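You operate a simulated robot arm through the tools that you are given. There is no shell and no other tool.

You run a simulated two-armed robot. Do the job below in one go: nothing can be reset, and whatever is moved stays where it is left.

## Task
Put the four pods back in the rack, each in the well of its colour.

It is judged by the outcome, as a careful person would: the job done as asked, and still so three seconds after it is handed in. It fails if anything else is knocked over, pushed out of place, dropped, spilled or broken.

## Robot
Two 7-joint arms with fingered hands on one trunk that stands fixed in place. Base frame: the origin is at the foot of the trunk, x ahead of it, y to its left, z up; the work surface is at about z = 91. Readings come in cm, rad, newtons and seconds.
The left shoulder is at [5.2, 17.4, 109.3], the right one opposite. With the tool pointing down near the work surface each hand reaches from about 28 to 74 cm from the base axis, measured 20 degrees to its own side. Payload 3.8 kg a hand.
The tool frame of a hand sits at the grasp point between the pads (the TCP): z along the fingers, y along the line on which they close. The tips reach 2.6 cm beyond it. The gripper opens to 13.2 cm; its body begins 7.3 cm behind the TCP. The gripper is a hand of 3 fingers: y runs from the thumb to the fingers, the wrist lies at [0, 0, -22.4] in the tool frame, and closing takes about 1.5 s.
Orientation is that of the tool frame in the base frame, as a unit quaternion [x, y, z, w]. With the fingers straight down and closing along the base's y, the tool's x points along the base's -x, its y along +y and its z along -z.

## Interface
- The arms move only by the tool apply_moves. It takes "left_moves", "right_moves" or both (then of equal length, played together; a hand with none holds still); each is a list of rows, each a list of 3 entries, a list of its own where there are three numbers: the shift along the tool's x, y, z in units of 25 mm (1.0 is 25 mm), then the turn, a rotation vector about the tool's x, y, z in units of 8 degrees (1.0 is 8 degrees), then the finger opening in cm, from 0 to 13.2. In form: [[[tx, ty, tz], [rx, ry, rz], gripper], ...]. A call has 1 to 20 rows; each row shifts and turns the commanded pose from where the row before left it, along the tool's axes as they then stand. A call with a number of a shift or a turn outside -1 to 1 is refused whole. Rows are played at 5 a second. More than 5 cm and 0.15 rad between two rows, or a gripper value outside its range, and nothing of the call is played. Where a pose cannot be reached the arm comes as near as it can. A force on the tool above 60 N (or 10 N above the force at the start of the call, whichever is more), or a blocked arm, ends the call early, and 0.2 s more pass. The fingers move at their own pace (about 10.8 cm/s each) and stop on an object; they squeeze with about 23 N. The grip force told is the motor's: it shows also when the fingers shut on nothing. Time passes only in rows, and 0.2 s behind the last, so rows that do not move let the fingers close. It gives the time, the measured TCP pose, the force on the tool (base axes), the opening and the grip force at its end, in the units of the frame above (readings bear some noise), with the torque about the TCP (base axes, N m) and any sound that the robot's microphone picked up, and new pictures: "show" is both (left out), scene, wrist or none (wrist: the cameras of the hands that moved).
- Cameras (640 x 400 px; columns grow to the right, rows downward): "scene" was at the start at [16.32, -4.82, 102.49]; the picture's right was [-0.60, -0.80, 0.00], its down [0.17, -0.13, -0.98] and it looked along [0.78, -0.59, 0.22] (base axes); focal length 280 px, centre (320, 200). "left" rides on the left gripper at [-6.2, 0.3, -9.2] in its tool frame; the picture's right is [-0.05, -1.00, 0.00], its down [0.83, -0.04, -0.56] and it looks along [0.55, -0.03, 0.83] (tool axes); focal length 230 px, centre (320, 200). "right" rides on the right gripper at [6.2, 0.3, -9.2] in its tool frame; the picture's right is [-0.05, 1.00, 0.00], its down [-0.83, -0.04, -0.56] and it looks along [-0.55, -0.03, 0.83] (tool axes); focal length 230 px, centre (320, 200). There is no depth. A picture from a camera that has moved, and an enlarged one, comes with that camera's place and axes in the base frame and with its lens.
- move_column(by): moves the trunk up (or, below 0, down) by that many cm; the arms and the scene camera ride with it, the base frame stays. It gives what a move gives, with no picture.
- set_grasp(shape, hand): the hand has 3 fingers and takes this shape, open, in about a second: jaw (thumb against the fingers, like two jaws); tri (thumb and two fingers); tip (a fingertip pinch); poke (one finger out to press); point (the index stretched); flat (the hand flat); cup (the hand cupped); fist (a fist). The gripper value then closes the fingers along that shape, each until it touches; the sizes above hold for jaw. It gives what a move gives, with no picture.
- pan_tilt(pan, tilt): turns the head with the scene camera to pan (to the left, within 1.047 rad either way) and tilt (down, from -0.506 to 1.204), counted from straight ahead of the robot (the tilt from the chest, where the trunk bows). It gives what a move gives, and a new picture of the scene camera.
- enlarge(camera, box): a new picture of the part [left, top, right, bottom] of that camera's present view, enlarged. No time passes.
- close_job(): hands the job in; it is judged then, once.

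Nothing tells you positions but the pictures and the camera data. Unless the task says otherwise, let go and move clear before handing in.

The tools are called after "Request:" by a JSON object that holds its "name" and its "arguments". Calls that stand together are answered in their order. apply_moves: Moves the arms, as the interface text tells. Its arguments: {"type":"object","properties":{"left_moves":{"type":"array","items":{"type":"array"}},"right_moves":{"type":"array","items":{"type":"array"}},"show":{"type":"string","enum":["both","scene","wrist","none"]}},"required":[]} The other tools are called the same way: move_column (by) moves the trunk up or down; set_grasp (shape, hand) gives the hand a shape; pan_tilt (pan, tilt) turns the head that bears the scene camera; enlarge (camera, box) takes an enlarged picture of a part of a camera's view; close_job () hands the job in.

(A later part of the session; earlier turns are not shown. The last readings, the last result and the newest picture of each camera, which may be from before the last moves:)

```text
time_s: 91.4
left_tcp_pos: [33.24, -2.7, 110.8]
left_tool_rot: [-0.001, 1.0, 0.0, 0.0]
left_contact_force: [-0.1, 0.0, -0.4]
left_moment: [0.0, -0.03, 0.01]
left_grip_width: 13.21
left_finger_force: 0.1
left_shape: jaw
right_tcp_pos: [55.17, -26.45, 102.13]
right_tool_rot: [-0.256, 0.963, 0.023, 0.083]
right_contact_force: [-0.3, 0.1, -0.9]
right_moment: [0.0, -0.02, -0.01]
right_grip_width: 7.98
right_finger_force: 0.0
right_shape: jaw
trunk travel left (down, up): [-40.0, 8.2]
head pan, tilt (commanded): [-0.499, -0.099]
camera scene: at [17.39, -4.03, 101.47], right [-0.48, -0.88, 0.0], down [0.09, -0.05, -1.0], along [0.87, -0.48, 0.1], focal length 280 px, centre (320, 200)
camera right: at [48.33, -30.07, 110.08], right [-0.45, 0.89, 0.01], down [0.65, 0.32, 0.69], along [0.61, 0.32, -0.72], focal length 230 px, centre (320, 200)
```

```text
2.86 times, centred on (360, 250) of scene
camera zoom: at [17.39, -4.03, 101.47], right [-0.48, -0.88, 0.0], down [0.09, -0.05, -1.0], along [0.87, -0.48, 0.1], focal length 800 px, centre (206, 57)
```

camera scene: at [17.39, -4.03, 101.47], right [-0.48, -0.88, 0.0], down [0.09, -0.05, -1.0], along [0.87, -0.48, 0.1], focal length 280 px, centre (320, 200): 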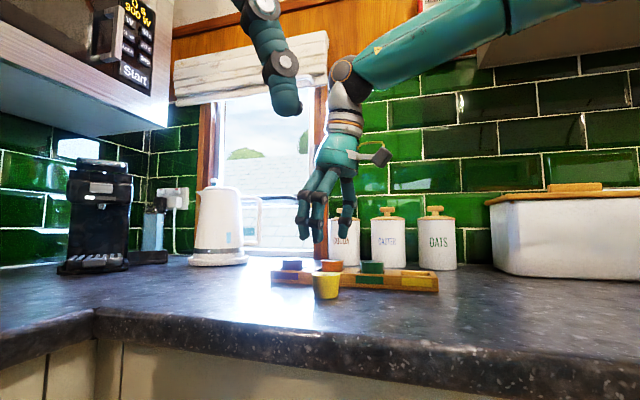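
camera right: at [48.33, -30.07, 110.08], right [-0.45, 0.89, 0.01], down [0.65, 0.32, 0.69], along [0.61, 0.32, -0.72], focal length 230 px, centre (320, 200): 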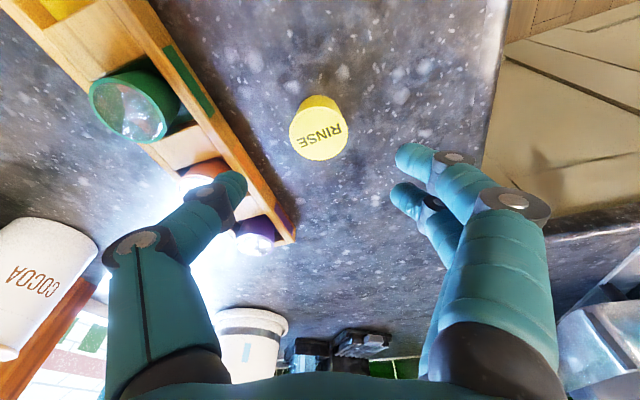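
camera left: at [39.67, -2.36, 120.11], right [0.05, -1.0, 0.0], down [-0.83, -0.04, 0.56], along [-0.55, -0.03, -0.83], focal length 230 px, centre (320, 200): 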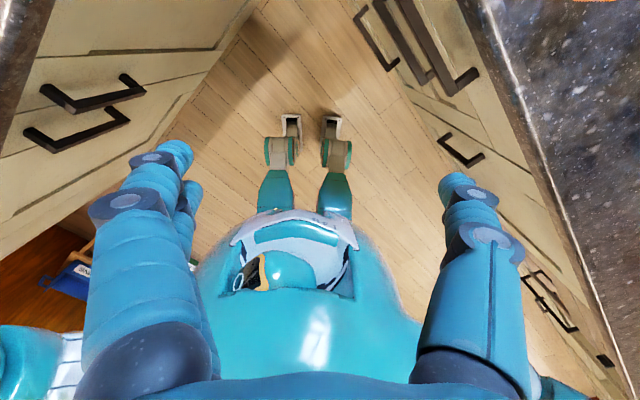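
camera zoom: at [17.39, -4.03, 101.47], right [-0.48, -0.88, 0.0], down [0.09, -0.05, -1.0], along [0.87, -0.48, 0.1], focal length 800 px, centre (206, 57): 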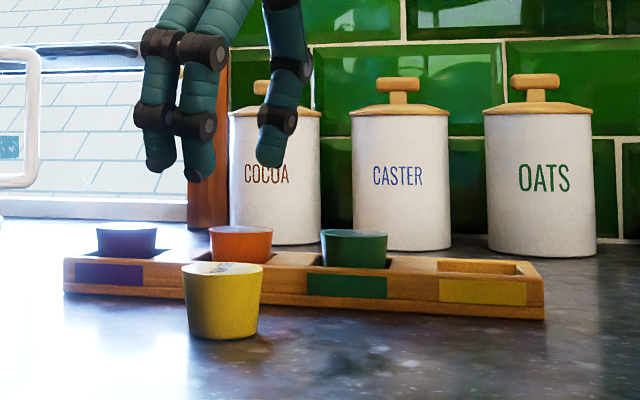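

Three pods are seated upright. The yellow pod is lined up, so I'll descend to it.

Request:
{"name": "apply_moves", "arguments": {"right_moves": [[[0.089, -0.0105, 0.638], [0, 0, 0], 8], [[0.089, -0.0105, 0.638], [0, 0, 0], 8], [[0.089, -0.0105, 0.638], [0, 0, 0], 8], [[0.089, -0.0105, 0.638], [0, 0, 0], 8], [[0, 0, 0], [0, 0, 0], 8]], "show": "wrist"}}

Request:
{"name": "enlarge", "arguments": {"camera": "right", "box": [220, 100, 460, 260]}}

Request:
{"name": "enlarge", "arguments": {"camera": "scene", "box": [260, 180, 400, 320]}}

```text
time_s: 92.6
left_tcp_pos: [33.28, -2.76, 110.93]
left_tool_rot: [0.0, 1.0, -0.001, 0.0]
left_contact_force: [-0.7, 0.3, -0.4]
left_moment: [0.01, -0.02, 0.0]
left_grip_width: 13.2
left_finger_force: 0.0
left_shape: jaw
right_tcp_pos: [55.4, -26.38, 95.61]
right_tool_rot: [-0.256, 0.963, 0.023, 0.084]
right_contact_force: [0.2, 0.2, 0.0]
right_moment: [-0.02, 0.0, 0.03]
right_grip_width: 7.94
right_finger_force: 0.1
right_shape: jaw
trunk travel left (down, up): [-40.0, 8.2]
head pan, tilt (commanded): [-0.499, -0.099]
camera right: at [48.63, -30.1, 103.58], right [-0.45, 0.89, 0.01], down [0.65, 0.32, 0.69], along [0.61, 0.32, -0.72], focal length 230 px, centre (320, 200)
```

right: 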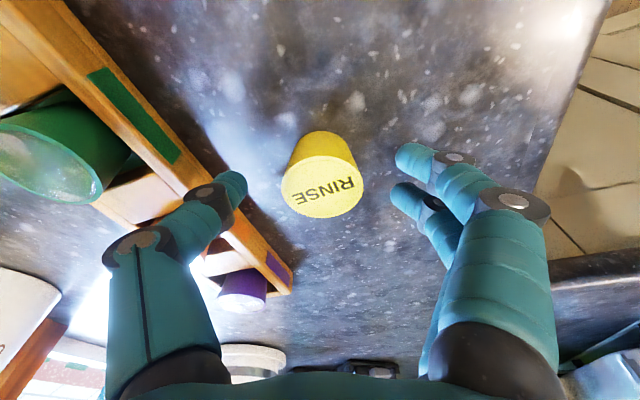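

```text
2.50 times, centred on (340, 180) of right
camera zoom: at [48.63, -30.1, 103.58], right [-0.45, 0.89, 0.01], down [0.65, 0.32, 0.69], along [0.61, 0.32, -0.72], focal length 575 px, centre (270, 250)
```

zoom: 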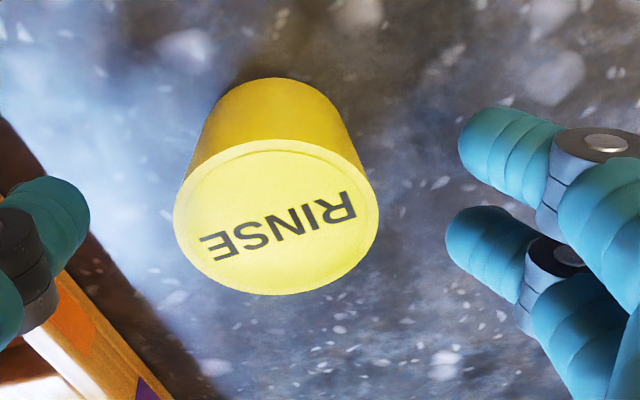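

```text
2.86 times, centred on (330, 250) of scene
camera zoom: at [17.39, -4.02, 101.47], right [-0.48, -0.88, 0.0], down [0.09, -0.05, -0.99], along [0.87, -0.48, 0.1], focal length 800 px, centre (291, 57)
```

zoom: 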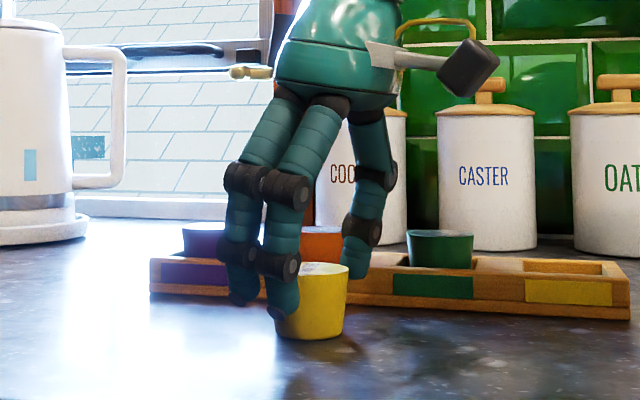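

The yellow pod is centred. Closing and lifting.

Request:
{"name": "apply_moves", "arguments": {"right_moves": [[[0, 0, 0], [0, 0, 0], 7], [[0, 0, 0], [0, 0, 0], 6], [[0, 0, 0], [0, 0, 0], 5], [[0, 0, 0], [0, 0, 0], 4], [[0, 0, 0], [0, 0, 0], 3], [[0, 0, 0], [0, 0, 0], 2.5], [[0, 0, 0], [0, 0, 0], 2.5], [[0, 0, 0], [0, 0, 0], 2.5], [[-0.045, 0, -0.26], [0, 0, 0], 2.5], [[-0.09, 0, -0.52], [0, 0, 0], 2.5], [[-0.12, 0, -0.69], [0, 0, 0], 2.5], [[-0.14, 0, -0.8], [0, 0, 0], 2.5], [[0, 0, 0], [0, 0, 0], 2.5]], "show": "both"}}

Request:
{"name": "enlarge", "arguments": {"camera": "right", "box": [220, 100, 460, 260]}}

Request:
{"name": "enlarge", "arguments": {"camera": "scene", "box": [260, 160, 420, 300]}}

```text
time_s: 95.4
left_tcp_pos: [33.25, -2.8, 110.88]
left_tool_rot: [-0.001, 1.0, 0.0, 0.0]
left_contact_force: [-1.1, -0.4, -0.7]
left_moment: [0.0, -0.02, 0.0]
left_grip_width: 13.18
left_finger_force: 0.0
left_shape: jaw
right_tcp_pos: [55.37, -26.45, 101.34]
right_tool_rot: [-0.256, 0.963, 0.022, 0.084]
right_contact_force: [0.7, 0.2, -0.5]
right_moment: [-0.02, -0.01, 0.04]
right_grip_width: 3.37
right_finger_force: 23.1
right_shape: jaw
trunk travel left (down, up): [-40.0, 8.2]
head pan, tilt (commanded): [-0.499, -0.099]
camera scene: at [17.4, -4.03, 101.46], right [-0.48, -0.88, 0.0], down [0.09, -0.05, -1.0], along [0.87, -0.48, 0.1], focal length 280 px, centre (320, 200)
camera right: at [48.57, -30.05, 109.23], right [-0.45, 0.89, 0.01], down [0.65, 0.32, 0.69], along [0.61, 0.32, -0.72], focal length 230 px, centre (320, 200)
```

scene: 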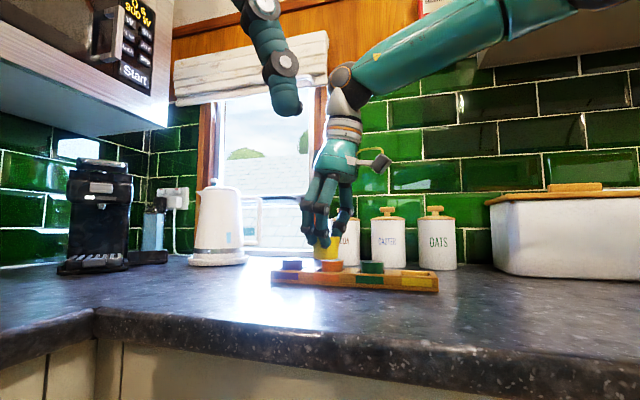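
right: 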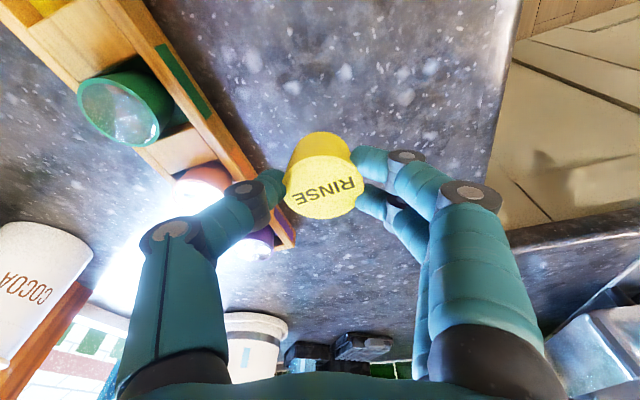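

```text
2.50 times, centred on (340, 180) of right
camera zoom: at [48.57, -30.05, 109.23], right [-0.45, 0.89, 0.01], down [0.65, 0.32, 0.69], along [0.61, 0.32, -0.72], focal length 575 px, centre (270, 250)
```

zoom: 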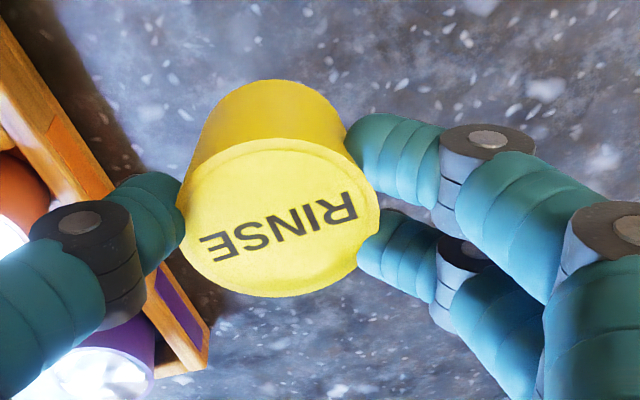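

```text
2.86 times, centred on (340, 230) of scene
camera zoom: at [17.4, -4.03, 101.46], right [-0.48, -0.88, 0.0], down [0.09, -0.05, -1.0], along [0.87, -0.48, 0.1], focal length 800 px, centre (263, 114)
```

zoom: 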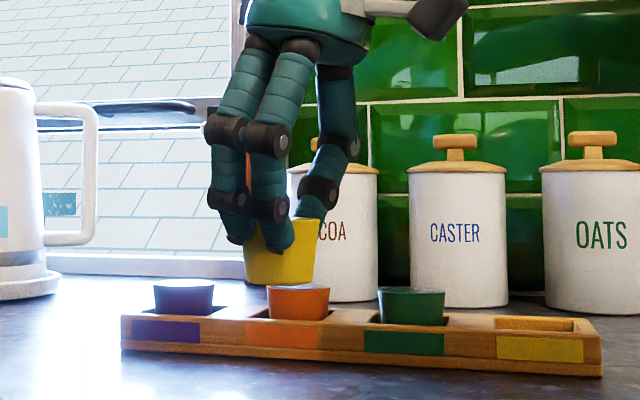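

The yellow pod is held level. Carrying it over to the yellow well.

Request:
{"name": "apply_moves", "arguments": {"right_moves": [[[0.494, -0.721, -0.046], [0, 0, 0], 2.5], [[0.494, -0.721, -0.046], [0, 0, 0], 2.5], [[0.494, -0.721, -0.046], [0, 0, 0], 2.5], [[0.494, -0.721, -0.046], [0, 0, 0], 2.5], [[0.494, -0.721, -0.046], [0, 0, 0], 2.5], [[0.494, -0.721, -0.046], [0, 0, 0], 2.5], [[0.494, -0.721, -0.046], [0, 0, 0], 2.5], [[0.494, -0.721, -0.046], [0, 0, 0], 2.5], [[0, 0, 0], [0, 0, 0], 2.5]], "show": "both"}}

Request:
{"name": "enlarge", "arguments": {"camera": "right", "box": [200, 40, 440, 220]}}

```text
time_s: 97.4
left_tcp_pos: [33.33, -2.77, 110.96]
left_tool_rot: [-0.001, 1.0, 0.0, -0.001]
left_contact_force: [-0.1, 0.7, -0.4]
left_moment: [-0.01, 0.02, -0.03]
left_grip_width: 13.15
left_finger_force: 0.0
left_shape: jaw
right_tcp_pos: [53.91, -43.68, 100.56]
right_tool_rot: [-0.256, 0.963, 0.023, 0.084]
right_contact_force: [-0.5, 0.5, 0.0]
right_moment: [0.0, 0.0, 0.04]
right_grip_width: 3.34
right_finger_force: 22.8
right_shape: jaw
trunk travel left (down, up): [-40.0, 8.2]
head pan, tilt (commanded): [-0.499, -0.099]
camera scene: at [17.39, -4.01, 101.47], right [-0.48, -0.88, 0.0], down [0.09, -0.05, -0.99], along [0.87, -0.48, 0.1], focal length 280 px, centre (320, 200)
camera right: at [47.19, -47.48, 108.45], right [-0.45, 0.89, 0.01], down [0.65, 0.32, 0.69], along [0.61, 0.32, -0.72], focal length 230 px, centre (320, 200)
```

scene: 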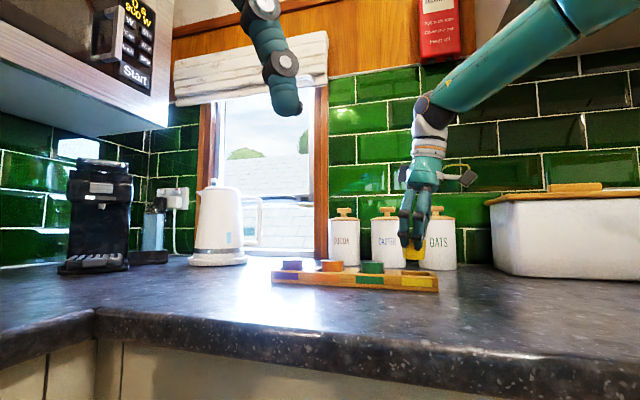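
right: 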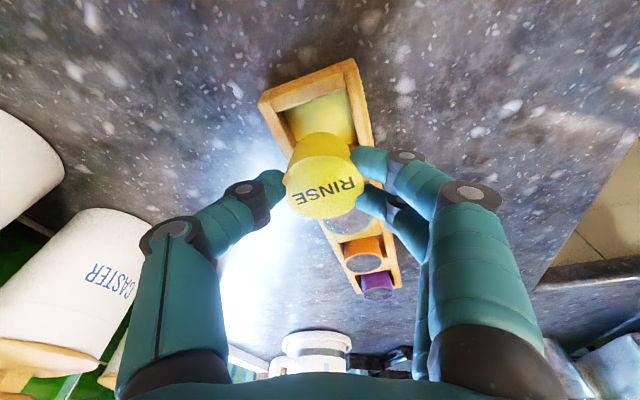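

```text
2.22 times, centred on (320, 130) of right
camera zoom: at [47.19, -47.48, 108.45], right [-0.45, 0.89, 0.01], down [0.65, 0.32, 0.69], along [0.61, 0.32, -0.72], focal length 511 px, centre (320, 356)
```

zoom: 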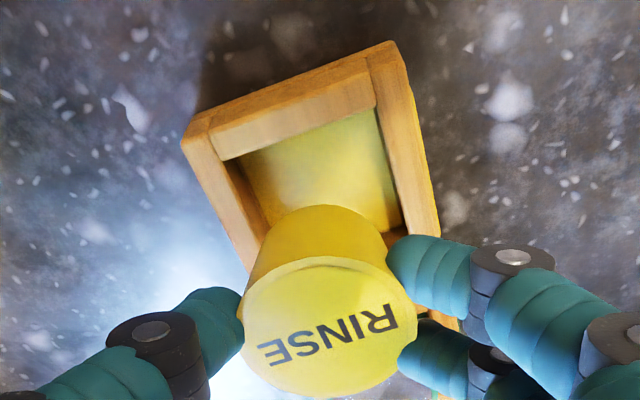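

The yellow well is at about (54.1,-43.6) and the pod is within 2 mm of its centre. I'll lower to just above the rack and verify.

Request:
{"name": "apply_moves", "arguments": {"right_moves": [[[0.016, -0.069, 0], [0, 0, 0], 2.5], [[0.05, 0, 0.289], [0, 0, 0], 2.5], [[0.05, 0, 0.289], [0, 0, 0], 2.5], [[0.05, 0, 0.289], [0, 0, 0], 2.5], [[0, 0, 0], [0, 0, 0], 2.5]], "show": "wrist"}}

Request:
{"name": "enlarge", "arguments": {"camera": "right", "box": [200, 60, 440, 240]}}

Request:
{"name": "enlarge", "arguments": {"camera": "scene", "box": [290, 180, 450, 310]}}

```text
time_s: 98.6
left_tcp_pos: [33.35, -2.82, 110.88]
left_tool_rot: [-0.001, 1.0, 0.0, 0.0]
left_contact_force: [-0.3, 0.3, 0.2]
left_moment: [-0.01, -0.02, -0.03]
left_grip_width: 13.18
left_finger_force: 0.0
left_shape: jaw
right_tcp_pos: [54.04, -43.93, 98.36]
right_tool_rot: [-0.256, 0.963, 0.023, 0.083]
right_contact_force: [-0.1, 0.5, 0.1]
right_moment: [-0.02, 0.03, 0.03]
right_grip_width: 3.36
right_finger_force: 23.2
right_shape: jaw
trunk travel left (down, up): [-40.0, 8.2]
head pan, tilt (commanded): [-0.499, -0.099]
camera right: at [47.32, -47.63, 106.31], right [-0.45, 0.89, 0.01], down [0.65, 0.32, 0.69], along [0.61, 0.32, -0.72], focal length 230 px, centre (320, 200)
```

right: 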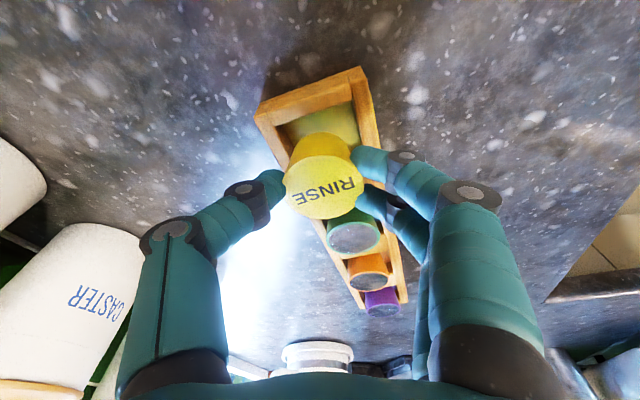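

```text
2.22 times, centred on (320, 150) of right
camera zoom: at [47.32, -47.63, 106.31], right [-0.45, 0.89, 0.01], down [0.65, 0.32, 0.69], along [0.61, 0.32, -0.72], focal length 511 px, centre (320, 311)
```

zoom: 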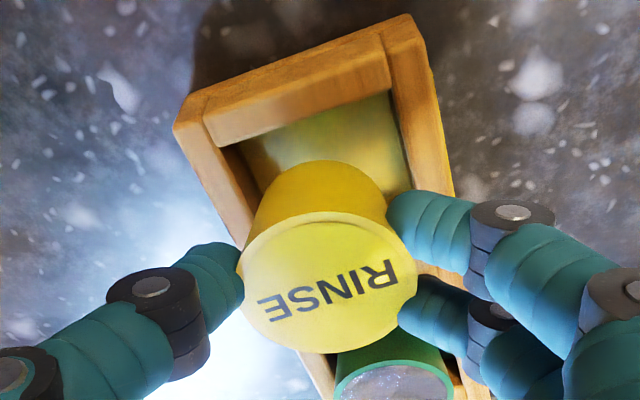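

```text
3.08 times, centred on (370, 245) of scene
camera zoom: at [17.39, -4.02, 101.47], right [-0.48, -0.88, 0.0], down [0.09, -0.05, -1.0], along [0.87, -0.48, 0.1], focal length 862 px, centre (166, 62)
```

zoom: 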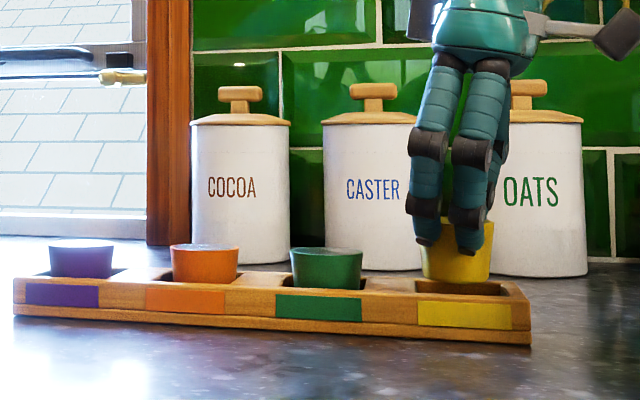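

Alignment looks good. Lowering the final 2 cm.

Request:
{"name": "apply_moves", "arguments": {"right_moves": [[[0.0335, 0, 0.192], [0, 0, 0], 2.5], [[0.0335, 0, 0.192], [0, 0, 0], 2.5], [[0.0335, 0, 0.192], [0, 0, 0], 2.5], [[0.0335, 0, 0.192], [0, 0, 0], 2.5], [[0, 0, 0], [0, 0, 0], 2.5]], "show": "wrist"}}

Request:
{"name": "enlarge", "arguments": {"camera": "right", "box": [200, 60, 440, 240]}}

Request:
{"name": "enlarge", "arguments": {"camera": "scene", "box": [290, 180, 450, 310]}}

```text
time_s: 99.8
left_tcp_pos: [33.19, -2.77, 111.06]
left_tool_rot: [-0.001, 1.0, 0.0, 0.0]
left_contact_force: [0.9, -0.1, -0.3]
left_moment: [-0.03, 0.06, 0.02]
left_grip_width: 13.21
left_finger_force: 0.1
left_shape: jaw
right_tcp_pos: [54.01, -44.03, 96.29]
right_tool_rot: [-0.256, 0.963, 0.022, 0.085]
right_contact_force: [0.2, 0.2, 4.8]
right_moment: [0.02, -0.01, 0.01]
right_grip_width: 3.41
right_finger_force: 23.4
right_shape: jaw
trunk travel left (down, up): [-40.0, 8.2]
head pan, tilt (commanded): [-0.499, -0.099]
camera right: at [47.27, -47.62, 104.29], right [-0.45, 0.89, 0.01], down [0.65, 0.32, 0.69], along [0.62, 0.32, -0.72], focal length 230 px, centre (320, 200)
```

right: 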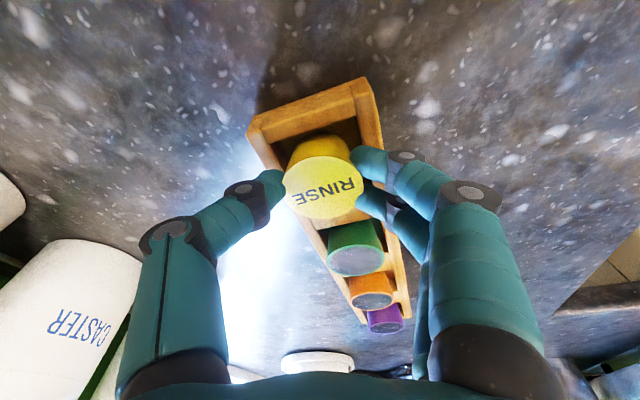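

```text
2.22 times, centred on (320, 150) of right
camera zoom: at [47.27, -47.62, 104.29], right [-0.45, 0.89, 0.01], down [0.65, 0.32, 0.69], along [0.62, 0.32, -0.72], focal length 511 px, centre (320, 311)
```

zoom: 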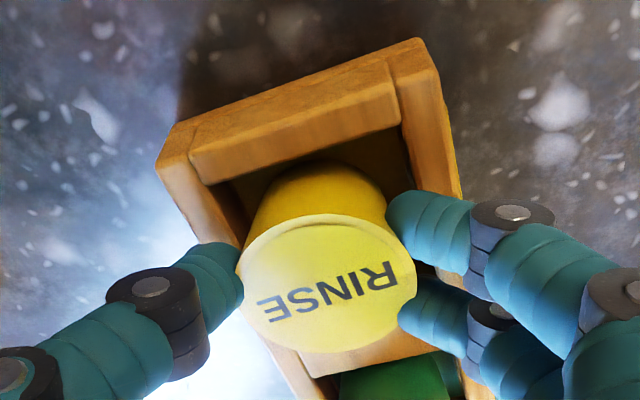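

```text
3.08 times, centred on (370, 245) of scene
camera zoom: at [17.39, -4.01, 101.48], right [-0.48, -0.88, 0.0], down [0.09, -0.05, -0.99], along [0.87, -0.48, 0.1], focal length 862 px, centre (166, 62)
```

zoom: 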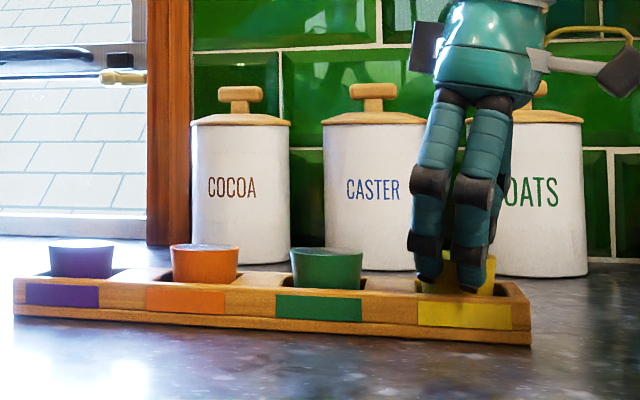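

A clean vertical contact of 4.8 N means the pod's base is on the well floor. Opening the fingers and lifting straight up.

Request:
{"name": "apply_moves", "arguments": {"right_moves": [[[-0.007, 0, -0.04], [0, 0, 0], 2.5], [[0, 0, 0], [0, 0, 0], 3.6], [[0, 0, 0], [0, 0, 0], 4.0], [[0, 0, 0], [0, 0, 0], 4.5], [[0, 0, 0], [0, 0, 0], 5.2], [[0, 0, 0], [0, 0, 0], 6.0], [[0, 0, 0], [0, 0, 0], 6.4], [[-0.035, 0, -0.2], [0, 0, 0], 6.4], [[-0.07, 0, -0.39], [0, 0, 0], 6.4], [[-0.14, 0, -0.79], [0, 0, 0], 6.4], [[-0.14, 0, -0.79], [0, 0, 0], 6.4], [[-0.14, 0, -0.79], [0, 0, 0], 8], [[0, 0, 0], [0, 0, 0], 8]], "show": "both"}}

Request:
{"name": "enlarge", "arguments": {"camera": "right", "box": [200, 60, 440, 240]}}

Request:
{"name": "enlarge", "arguments": {"camera": "scene", "box": [260, 180, 460, 320]}}

```text
time_s: 102.6
left_tcp_pos: [33.26, -2.75, 110.86]
left_tool_rot: [-0.001, 1.0, 0.0, 0.0]
left_contact_force: [0.2, 0.2, 0.0]
left_moment: [-0.01, 0.01, 0.01]
left_grip_width: 13.18
left_finger_force: 0.0
left_shape: jaw
right_tcp_pos: [54.33, -43.98, 103.99]
right_tool_rot: [-0.256, 0.963, 0.022, 0.085]
right_contact_force: [-0.7, 0.1, 0.0]
right_moment: [-0.02, 0.01, 0.03]
right_grip_width: 7.95
right_finger_force: 0.0
right_shape: jaw
trunk travel left (down, up): [-40.0, 8.2]
head pan, tilt (commanded): [-0.499, -0.099]
camera scene: at [17.4, -4.04, 101.46], right [-0.48, -0.88, 0.0], down [0.09, -0.05, -1.0], along [0.87, -0.48, 0.1], focal length 280 px, centre (320, 200)
camera right: at [47.52, -47.68, 111.85], right [-0.45, 0.89, 0.01], down [0.65, 0.32, 0.69], along [0.61, 0.32, -0.72], focal length 230 px, centre (320, 200)
```

scene: 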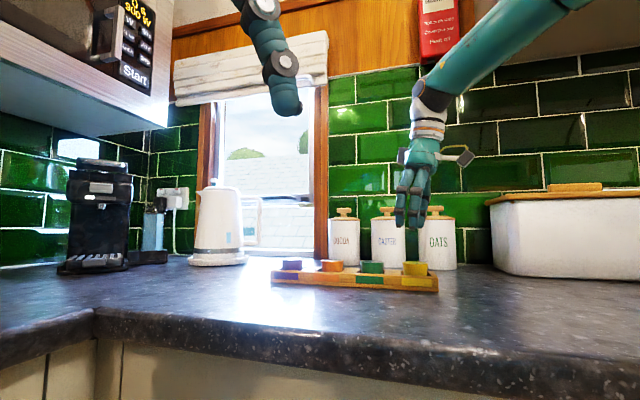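
right: 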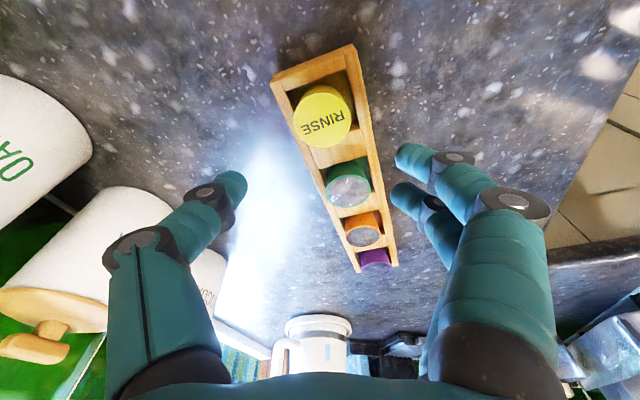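

```text
2.22 times, centred on (320, 150) of right
camera zoom: at [47.52, -47.68, 111.85], right [-0.45, 0.89, 0.01], down [0.65, 0.32, 0.69], along [0.61, 0.32, -0.72], focal length 511 px, centre (320, 311)
```

zoom: 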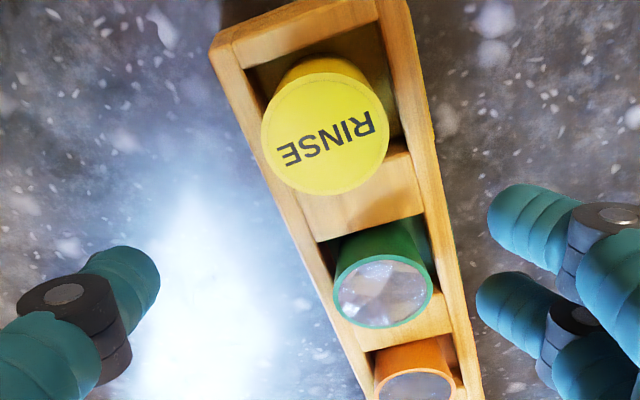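

```text
2.86 times, centred on (360, 250) of scene
camera zoom: at [17.4, -4.04, 101.46], right [-0.48, -0.88, 0.0], down [0.09, -0.05, -1.0], along [0.87, -0.48, 0.1], focal length 800 px, centre (206, 57)
```

zoom: 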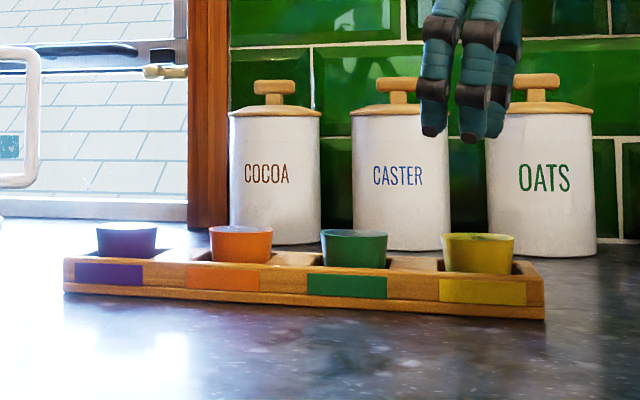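

All four pods are now seated in their matching wells. The rack, though, sits about 1.3 cm from its original place after the earlier snag. I'll straighten the hand and align it over the yellow/teal divider to grip the rack's sides and slide it back.

Request:
{"name": "apply_moves", "arguments": {"right_moves": [[[0, 0, 0], [0, 0.625, 0], 9], [[0, 0, 0], [0, 0.625, 0], 10], [[0, 0, 0], [0, 0, -0.97], 10.4], [[0, 0, 0], [0, 0, -0.97], 10.4], [[-0.8, 0.074, 0.2], [0, 0, 0], 10.4], [[-0.8, 0.074, 0.2], [0, 0, 0], 10.4], [[0, 0, 0], [0, 0, 0], 10.4]], "show": "both"}}

Request:
{"name": "enlarge", "arguments": {"camera": "right", "box": [200, 20, 440, 220]}}

```text
time_s: 104.2
left_tcp_pos: [33.32, -2.72, 110.84]
left_tool_rot: [-0.002, 1.0, 0.0, 0.0]
left_contact_force: [-0.1, 0.5, 0.3]
left_moment: [-0.02, -0.01, 0.01]
left_grip_width: 13.21
left_finger_force: 0.0
left_shape: jaw
right_tcp_pos: [56.88, -40.79, 103.0]
right_tool_rot: [-0.385, 0.923, 0.0, -0.001]
right_contact_force: [0.5, 0.1, -0.1]
right_moment: [0.04, 0.0, 0.02]
right_grip_width: 10.38
right_finger_force: 0.1
right_shape: jaw
trunk travel left (down, up): [-40.0, 8.2]
head pan, tilt (commanded): [-0.499, -0.099]
camera scene: at [17.37, -4.01, 101.47], right [-0.48, -0.88, 0.0], down [0.09, -0.05, -0.99], along [0.87, -0.48, 0.1], focal length 280 px, centre (320, 200)
camera right: at [52.34, -45.12, 112.19], right [-0.67, 0.74, 0.0], down [0.62, 0.56, 0.55], along [0.41, 0.37, -0.83], focal length 230 px, centre (320, 200)
```

scene: 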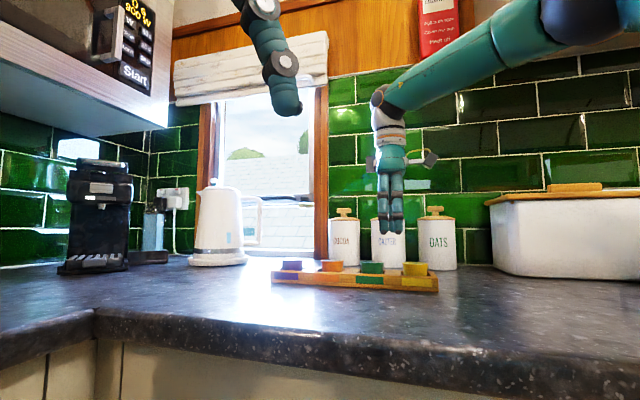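
right: 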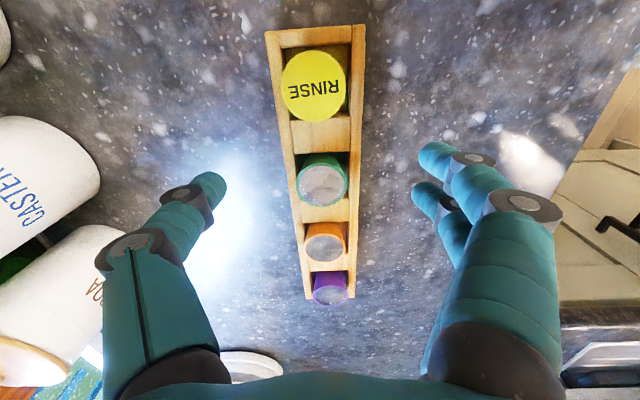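

```text
2.00 times, centred on (320, 120) of right
camera zoom: at [52.34, -45.12, 112.19], right [-0.67, 0.74, 0.0], down [0.62, 0.56, 0.55], along [0.41, 0.37, -0.83], focal length 460 px, centre (320, 360)
```

zoom: 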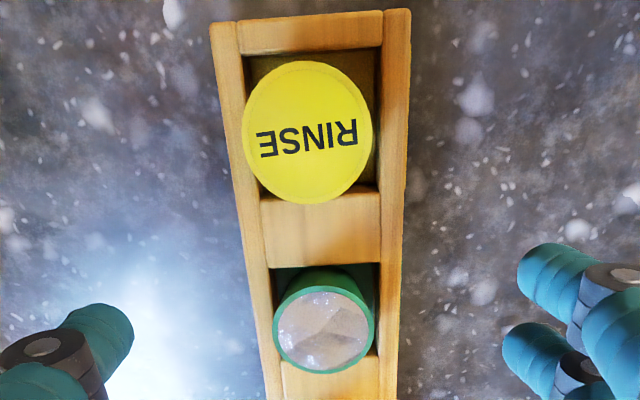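

The hand is centred over the divider and squared to the rack. I'll go straight down alongside the rack walls, with the tips staying about 0.8 cm above the counter.

Request:
{"name": "apply_moves", "arguments": {"right_moves": [[[0, 0.03, 0.688], [0, 0, 0], 10.4], [[0, 0, 0.688], [0, 0, 0], 10.4], [[0, 0, 0.688], [0, 0, 0], 10.4], [[0, 0, 0.688], [0, 0, 0], 10.4], [[0, 0, 0.66], [0, 0, 0], 10.4], [[0, 0, 0], [0, 0, 0], 10.4]], "show": "both"}}

Request:
{"name": "enlarge", "arguments": {"camera": "scene", "box": [290, 180, 450, 310]}}

Request:
{"name": "enlarge", "arguments": {"camera": "right", "box": [180, 60, 460, 260]}}

```text
time_s: 105.6
left_tcp_pos: [33.25, -2.86, 110.92]
left_tool_rot: [-0.002, 1.0, 0.0, 0.0]
left_contact_force: [0.4, 0.0, 0.7]
left_moment: [0.04, 0.0, -0.02]
left_grip_width: 13.19
left_finger_force: 0.0
left_shape: jaw
right_tcp_pos: [56.7, -40.74, 94.46]
right_tool_rot: [-0.384, 0.923, 0.0, 0.0]
right_contact_force: [-0.4, 0.5, 0.1]
right_moment: [0.03, 0.02, 0.02]
right_grip_width: 10.37
right_finger_force: 0.1
right_shape: jaw
trunk travel left (down, up): [-40.0, 8.2]
head pan, tilt (commanded): [-0.499, -0.099]
camera scene: at [17.39, -4.01, 101.47], right [-0.48, -0.88, 0.0], down [0.09, -0.05, -0.99], along [0.87, -0.48, 0.1], focal length 280 px, centre (320, 200)
camera right: at [52.07, -44.99, 103.64], right [-0.67, 0.74, 0.0], down [0.62, 0.56, 0.56], along [0.41, 0.37, -0.83], focal length 230 px, centre (320, 200)
```

scene: 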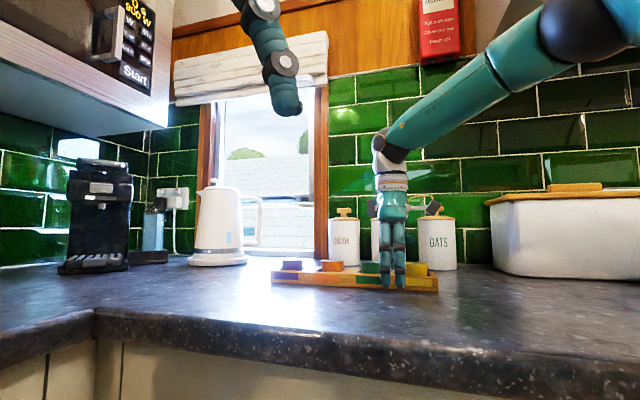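
right: 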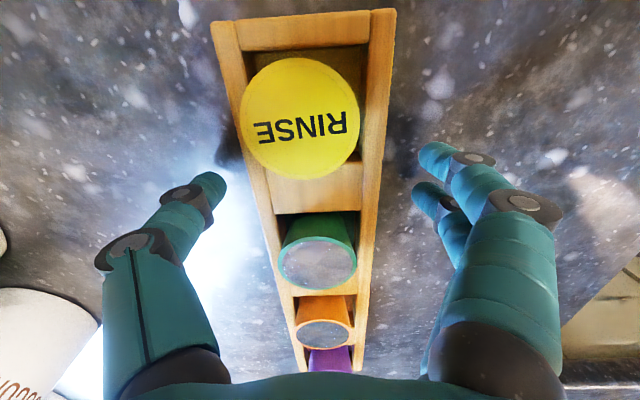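

```text
3.08 times, centred on (370, 245) of scene
camera zoom: at [17.39, -4.01, 101.47], right [-0.48, -0.88, 0.0], down [0.09, -0.05, -0.99], along [0.87, -0.48, 0.1], focal length 862 px, centre (166, 62)
```

zoom: 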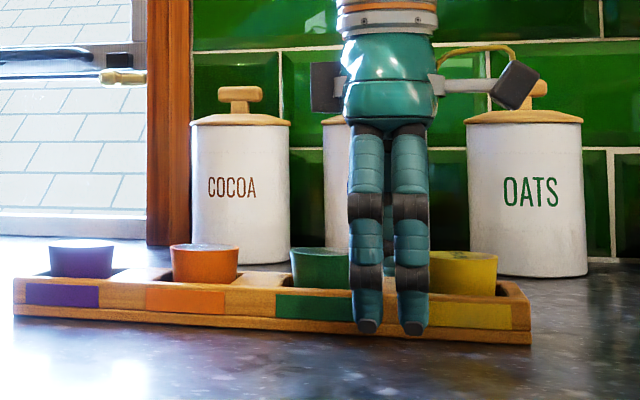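

```text
2.00 times, centred on (320, 160) of right
camera zoom: at [52.07, -44.99, 103.64], right [-0.67, 0.74, 0.0], down [0.62, 0.56, 0.56], along [0.41, 0.37, -0.83], focal length 460 px, centre (320, 280)
```

zoom: 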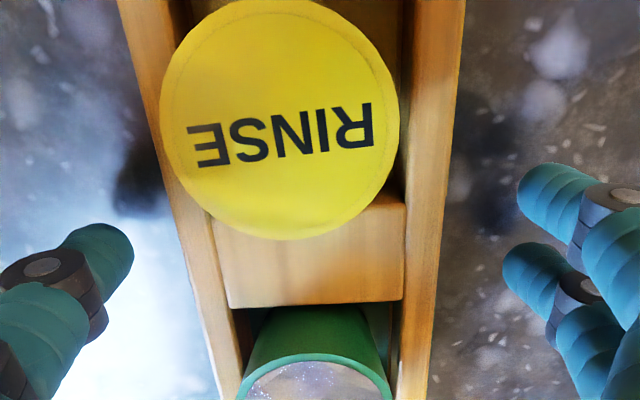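

The fingers straddle the rack cleanly. I'll close gently on its sides.

Request:
{"name": "apply_moves", "arguments": {"right_moves": [[[0, 0, 0], [0, 0, 0], 9.4], [[0, 0, 0], [0, 0, 0], 8.6], [[0, 0, 0], [0, 0, 0], 8.0], [[0, 0, 0], [0, 0, 0], 7.5], [[0, 0, 0], [0, 0, 0], 7.0], [[0, 0, 0], [0, 0, 0], 6.6], [[0, 0, 0], [0, 0, 0], 6.2], [[0, 0, 0], [0, 0, 0], 5.8], [[0, 0, 0], [0, 0, 0], 5.5], [[0, 0, 0], [0, 0, 0], 5.5]], "show": "both"}}

Request:
{"name": "enlarge", "arguments": {"camera": "scene", "box": [260, 180, 460, 320]}}

Request:
{"name": "enlarge", "arguments": {"camera": "right", "box": [180, 60, 460, 260]}}

```text
time_s: 107.8
left_tcp_pos: [33.23, -2.91, 110.91]
left_tool_rot: [-0.001, 1.0, 0.0, 0.0]
left_contact_force: [0.9, -0.3, 0.7]
left_moment: [-0.01, 0.02, 0.0]
left_grip_width: 13.21
left_finger_force: 0.0
left_shape: jaw
right_tcp_pos: [56.6, -40.69, 94.49]
right_tool_rot: [-0.384, 0.923, 0.0, 0.0]
right_contact_force: [0.9, -0.1, -0.2]
right_moment: [0.01, -0.02, -0.02]
right_grip_width: 6.18
right_finger_force: 22.8
right_shape: jaw
trunk travel left (down, up): [-40.0, 8.2]
head pan, tilt (commanded): [-0.499, -0.099]
camera scene: at [17.4, -4.02, 101.46], right [-0.48, -0.88, 0.0], down [0.09, -0.05, -1.0], along [0.87, -0.48, 0.1], focal length 280 px, centre (320, 200)
camera right: at [52.09, -45.0, 103.65], right [-0.67, 0.74, 0.0], down [0.62, 0.56, 0.56], along [0.41, 0.37, -0.83], focal length 230 px, centre (320, 200)
```

scene: 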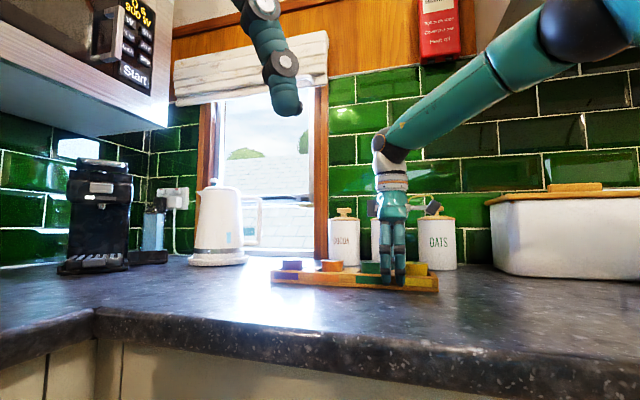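
right: 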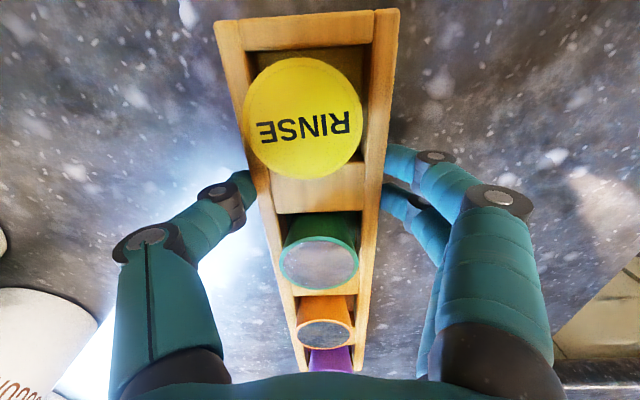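

```text
2.86 times, centred on (360, 250) of scene
camera zoom: at [17.4, -4.02, 101.46], right [-0.48, -0.88, 0.0], down [0.09, -0.05, -1.0], along [0.87, -0.48, 0.1], focal length 800 px, centre (206, 57)
```

zoom: 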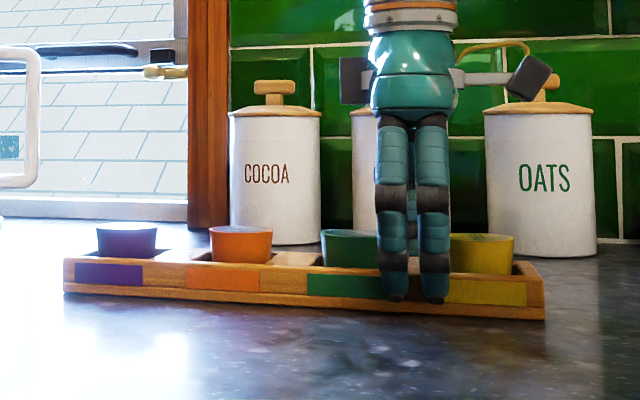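

```text
2.00 times, centred on (320, 160) of right
camera zoom: at [52.09, -45.0, 103.65], right [-0.67, 0.74, 0.0], down [0.62, 0.56, 0.56], along [0.41, 0.37, -0.83], focal length 460 px, centre (320, 280)
```

zoom: 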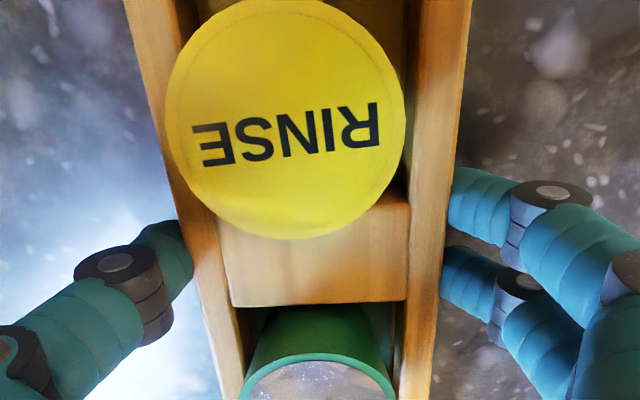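

The rack is gripped without having shifted. My measurements say it moved about 1.4 cm along +y, so I'll slide it back slowly by that amount.

Request:
{"name": "apply_moves", "arguments": {"right_moves": [[[0.04, -0.042, 0], [0, 0, 0], 5.5], [[0.06, -0.06, 0], [0, 0, 0], 5.5], [[0.065, -0.067, 0], [0, 0, 0], 5.5], [[0.065, -0.067, 0], [0, 0, 0], 5.5], [[0.065, -0.067, 0], [0, 0, 0], 5.5], [[0.06, -0.06, 0], [0, 0, 0], 5.5], [[0.035, -0.039, 0], [0, 0, 0], 5.5], [[0, 0, 0], [0, 0, 0], 5.5]], "show": "both"}}

Request:
{"name": "enlarge", "arguments": {"camera": "scene", "box": [260, 180, 460, 320]}}

```text
time_s: 109.6
left_tcp_pos: [33.36, -2.69, 111.02]
left_tool_rot: [-0.001, 1.0, 0.0, 0.0]
left_contact_force: [0.5, 0.6, 0.6]
left_moment: [0.0, 0.02, 0.03]
left_grip_width: 13.18
left_finger_force: 0.1
left_shape: jaw
right_tcp_pos: [56.7, -42.24, 94.61]
right_tool_rot: [-0.384, 0.923, 0.0, 0.0]
right_contact_force: [0.4, -0.4, 0.3]
right_moment: [0.04, -0.01, 0.07]
right_grip_width: 6.23
right_finger_force: 22.9
right_shape: jaw
trunk travel left (down, up): [-40.0, 8.2]
head pan, tilt (commanded): [-0.499, -0.099]
camera scene: at [17.41, -4.03, 101.46], right [-0.48, -0.88, 0.0], down [0.09, -0.05, -1.0], along [0.87, -0.48, 0.1], focal length 280 px, centre (320, 200)
camera right: at [52.13, -46.6, 103.67], right [-0.67, 0.74, 0.0], down [0.62, 0.56, 0.56], along [0.41, 0.37, -0.83], focal length 230 px, centre (320, 200)
```

scene: 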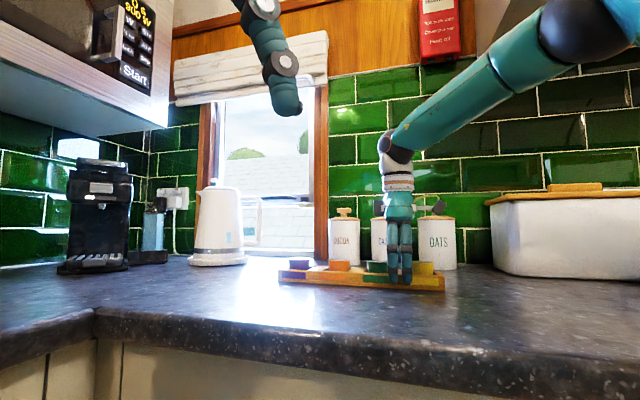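
right: 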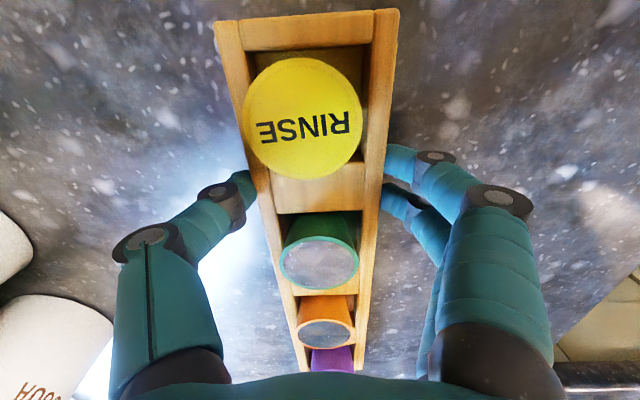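

```text
2.86 times, centred on (360, 250) of scene
camera zoom: at [17.41, -4.03, 101.46], right [-0.48, -0.88, 0.0], down [0.09, -0.05, -1.0], along [0.87, -0.48, 0.1], focal length 800 px, centre (206, 57)
```

zoom: 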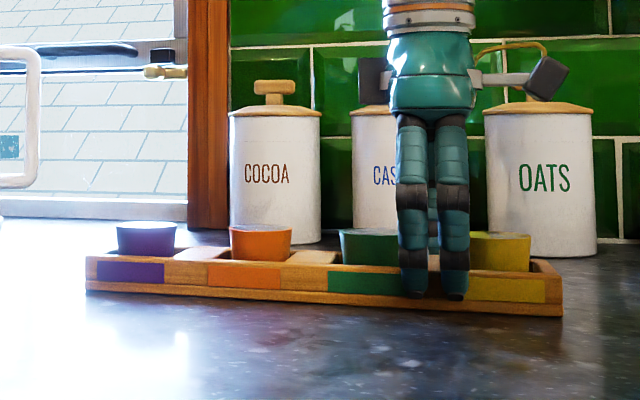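

The rack is back within about 2 mm of its original outline in the head view. I'll open, lift straight up, and check.

Request:
{"name": "apply_moves", "arguments": {"right_moves": [[[0, 0, 0], [0, 0, 0], 6.4], [[0, 0, 0], [0, 0, 0], 7.2], [[0, 0, 0], [0, 0, 0], 8.2], [[0, 0, 0], [0, 0, 0], 9.4], [[0, 0, 0], [0, 0, 0], 10.4], [[0, 0, -0.4], [0, 0, 0], 10.4], [[0, 0, -0.8], [0, 0, 0], 10.4], [[0, 0, -0.8], [0, 0, 0], 10.4], [[0, 0, -0.8], [0, 0, 0], 10.4], [[0, 0, -0.8], [0, 0, 0], 10.4], [[0, 0, 0], [0, 0, 0], 10.4]], "show": "both"}}

Request:
{"name": "enlarge", "arguments": {"camera": "scene", "box": [260, 180, 460, 320]}}

Request:
{"name": "enlarge", "arguments": {"camera": "right", "box": [200, 20, 440, 320]}}

```text
time_s: 112.0
left_tcp_pos: [33.19, -2.76, 110.86]
left_tool_rot: [-0.001, 1.0, 0.001, 0.0]
left_contact_force: [-0.6, 0.3, 0.2]
left_moment: [0.01, -0.03, -0.01]
left_grip_width: 13.17
left_finger_force: 0.0
left_shape: jaw
right_tcp_pos: [56.88, -42.09, 103.71]
right_tool_rot: [-0.384, 0.923, 0.0, 0.0]
right_contact_force: [0.2, 0.4, 0.0]
right_moment: [-0.01, 0.0, -0.02]
right_grip_width: 10.37
right_finger_force: 0.0
right_shape: jaw
trunk travel left (down, up): [-40.0, 8.2]
head pan, tilt (commanded): [-0.499, -0.099]
camera scene: at [17.4, -4.03, 101.46], right [-0.48, -0.88, 0.0], down [0.09, -0.05, -1.0], along [0.87, -0.48, 0.1], focal length 280 px, centre (320, 200)
camera right: at [52.31, -46.43, 112.79], right [-0.67, 0.74, 0.0], down [0.62, 0.56, 0.56], along [0.41, 0.37, -0.83], focal length 230 px, centre (320, 200)
```

scene: 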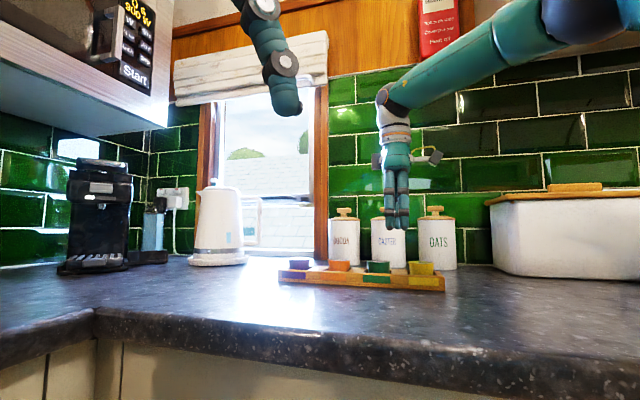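
right: 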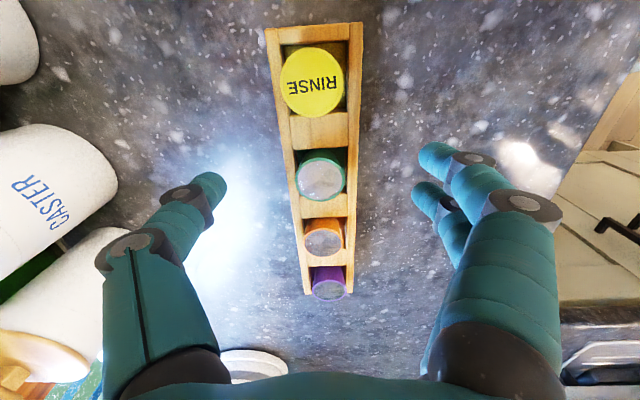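

```text
2.86 times, centred on (360, 250) of scene
camera zoom: at [17.4, -4.03, 101.46], right [-0.48, -0.88, 0.0], down [0.09, -0.05, -1.0], along [0.87, -0.48, 0.1], focal length 800 px, centre (206, 57)
```

zoom: 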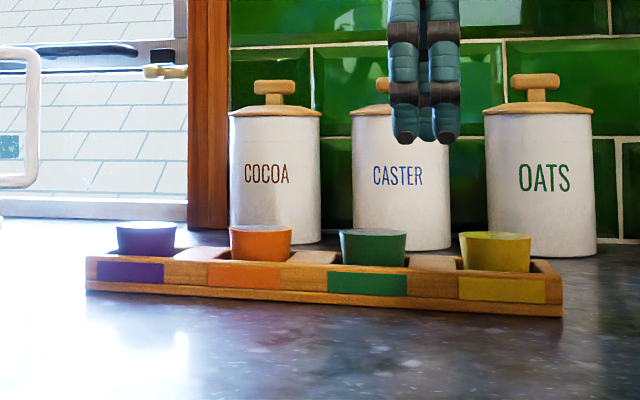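

```text
1.33 times, centred on (320, 170) of right
camera zoom: at [52.31, -46.43, 112.79], right [-0.67, 0.74, 0.0], down [0.62, 0.56, 0.56], along [0.41, 0.37, -0.83], focal length 307 px, centre (320, 240)
```

zoom: 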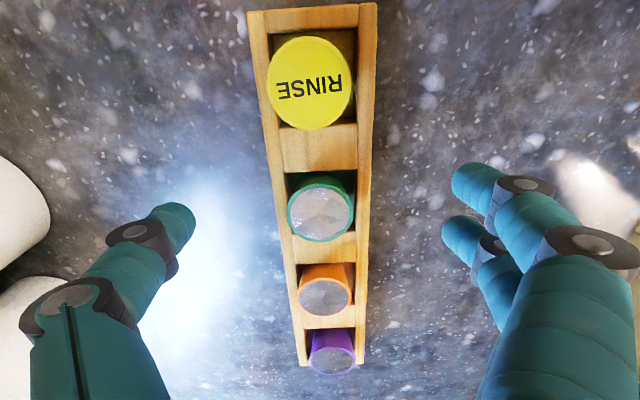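

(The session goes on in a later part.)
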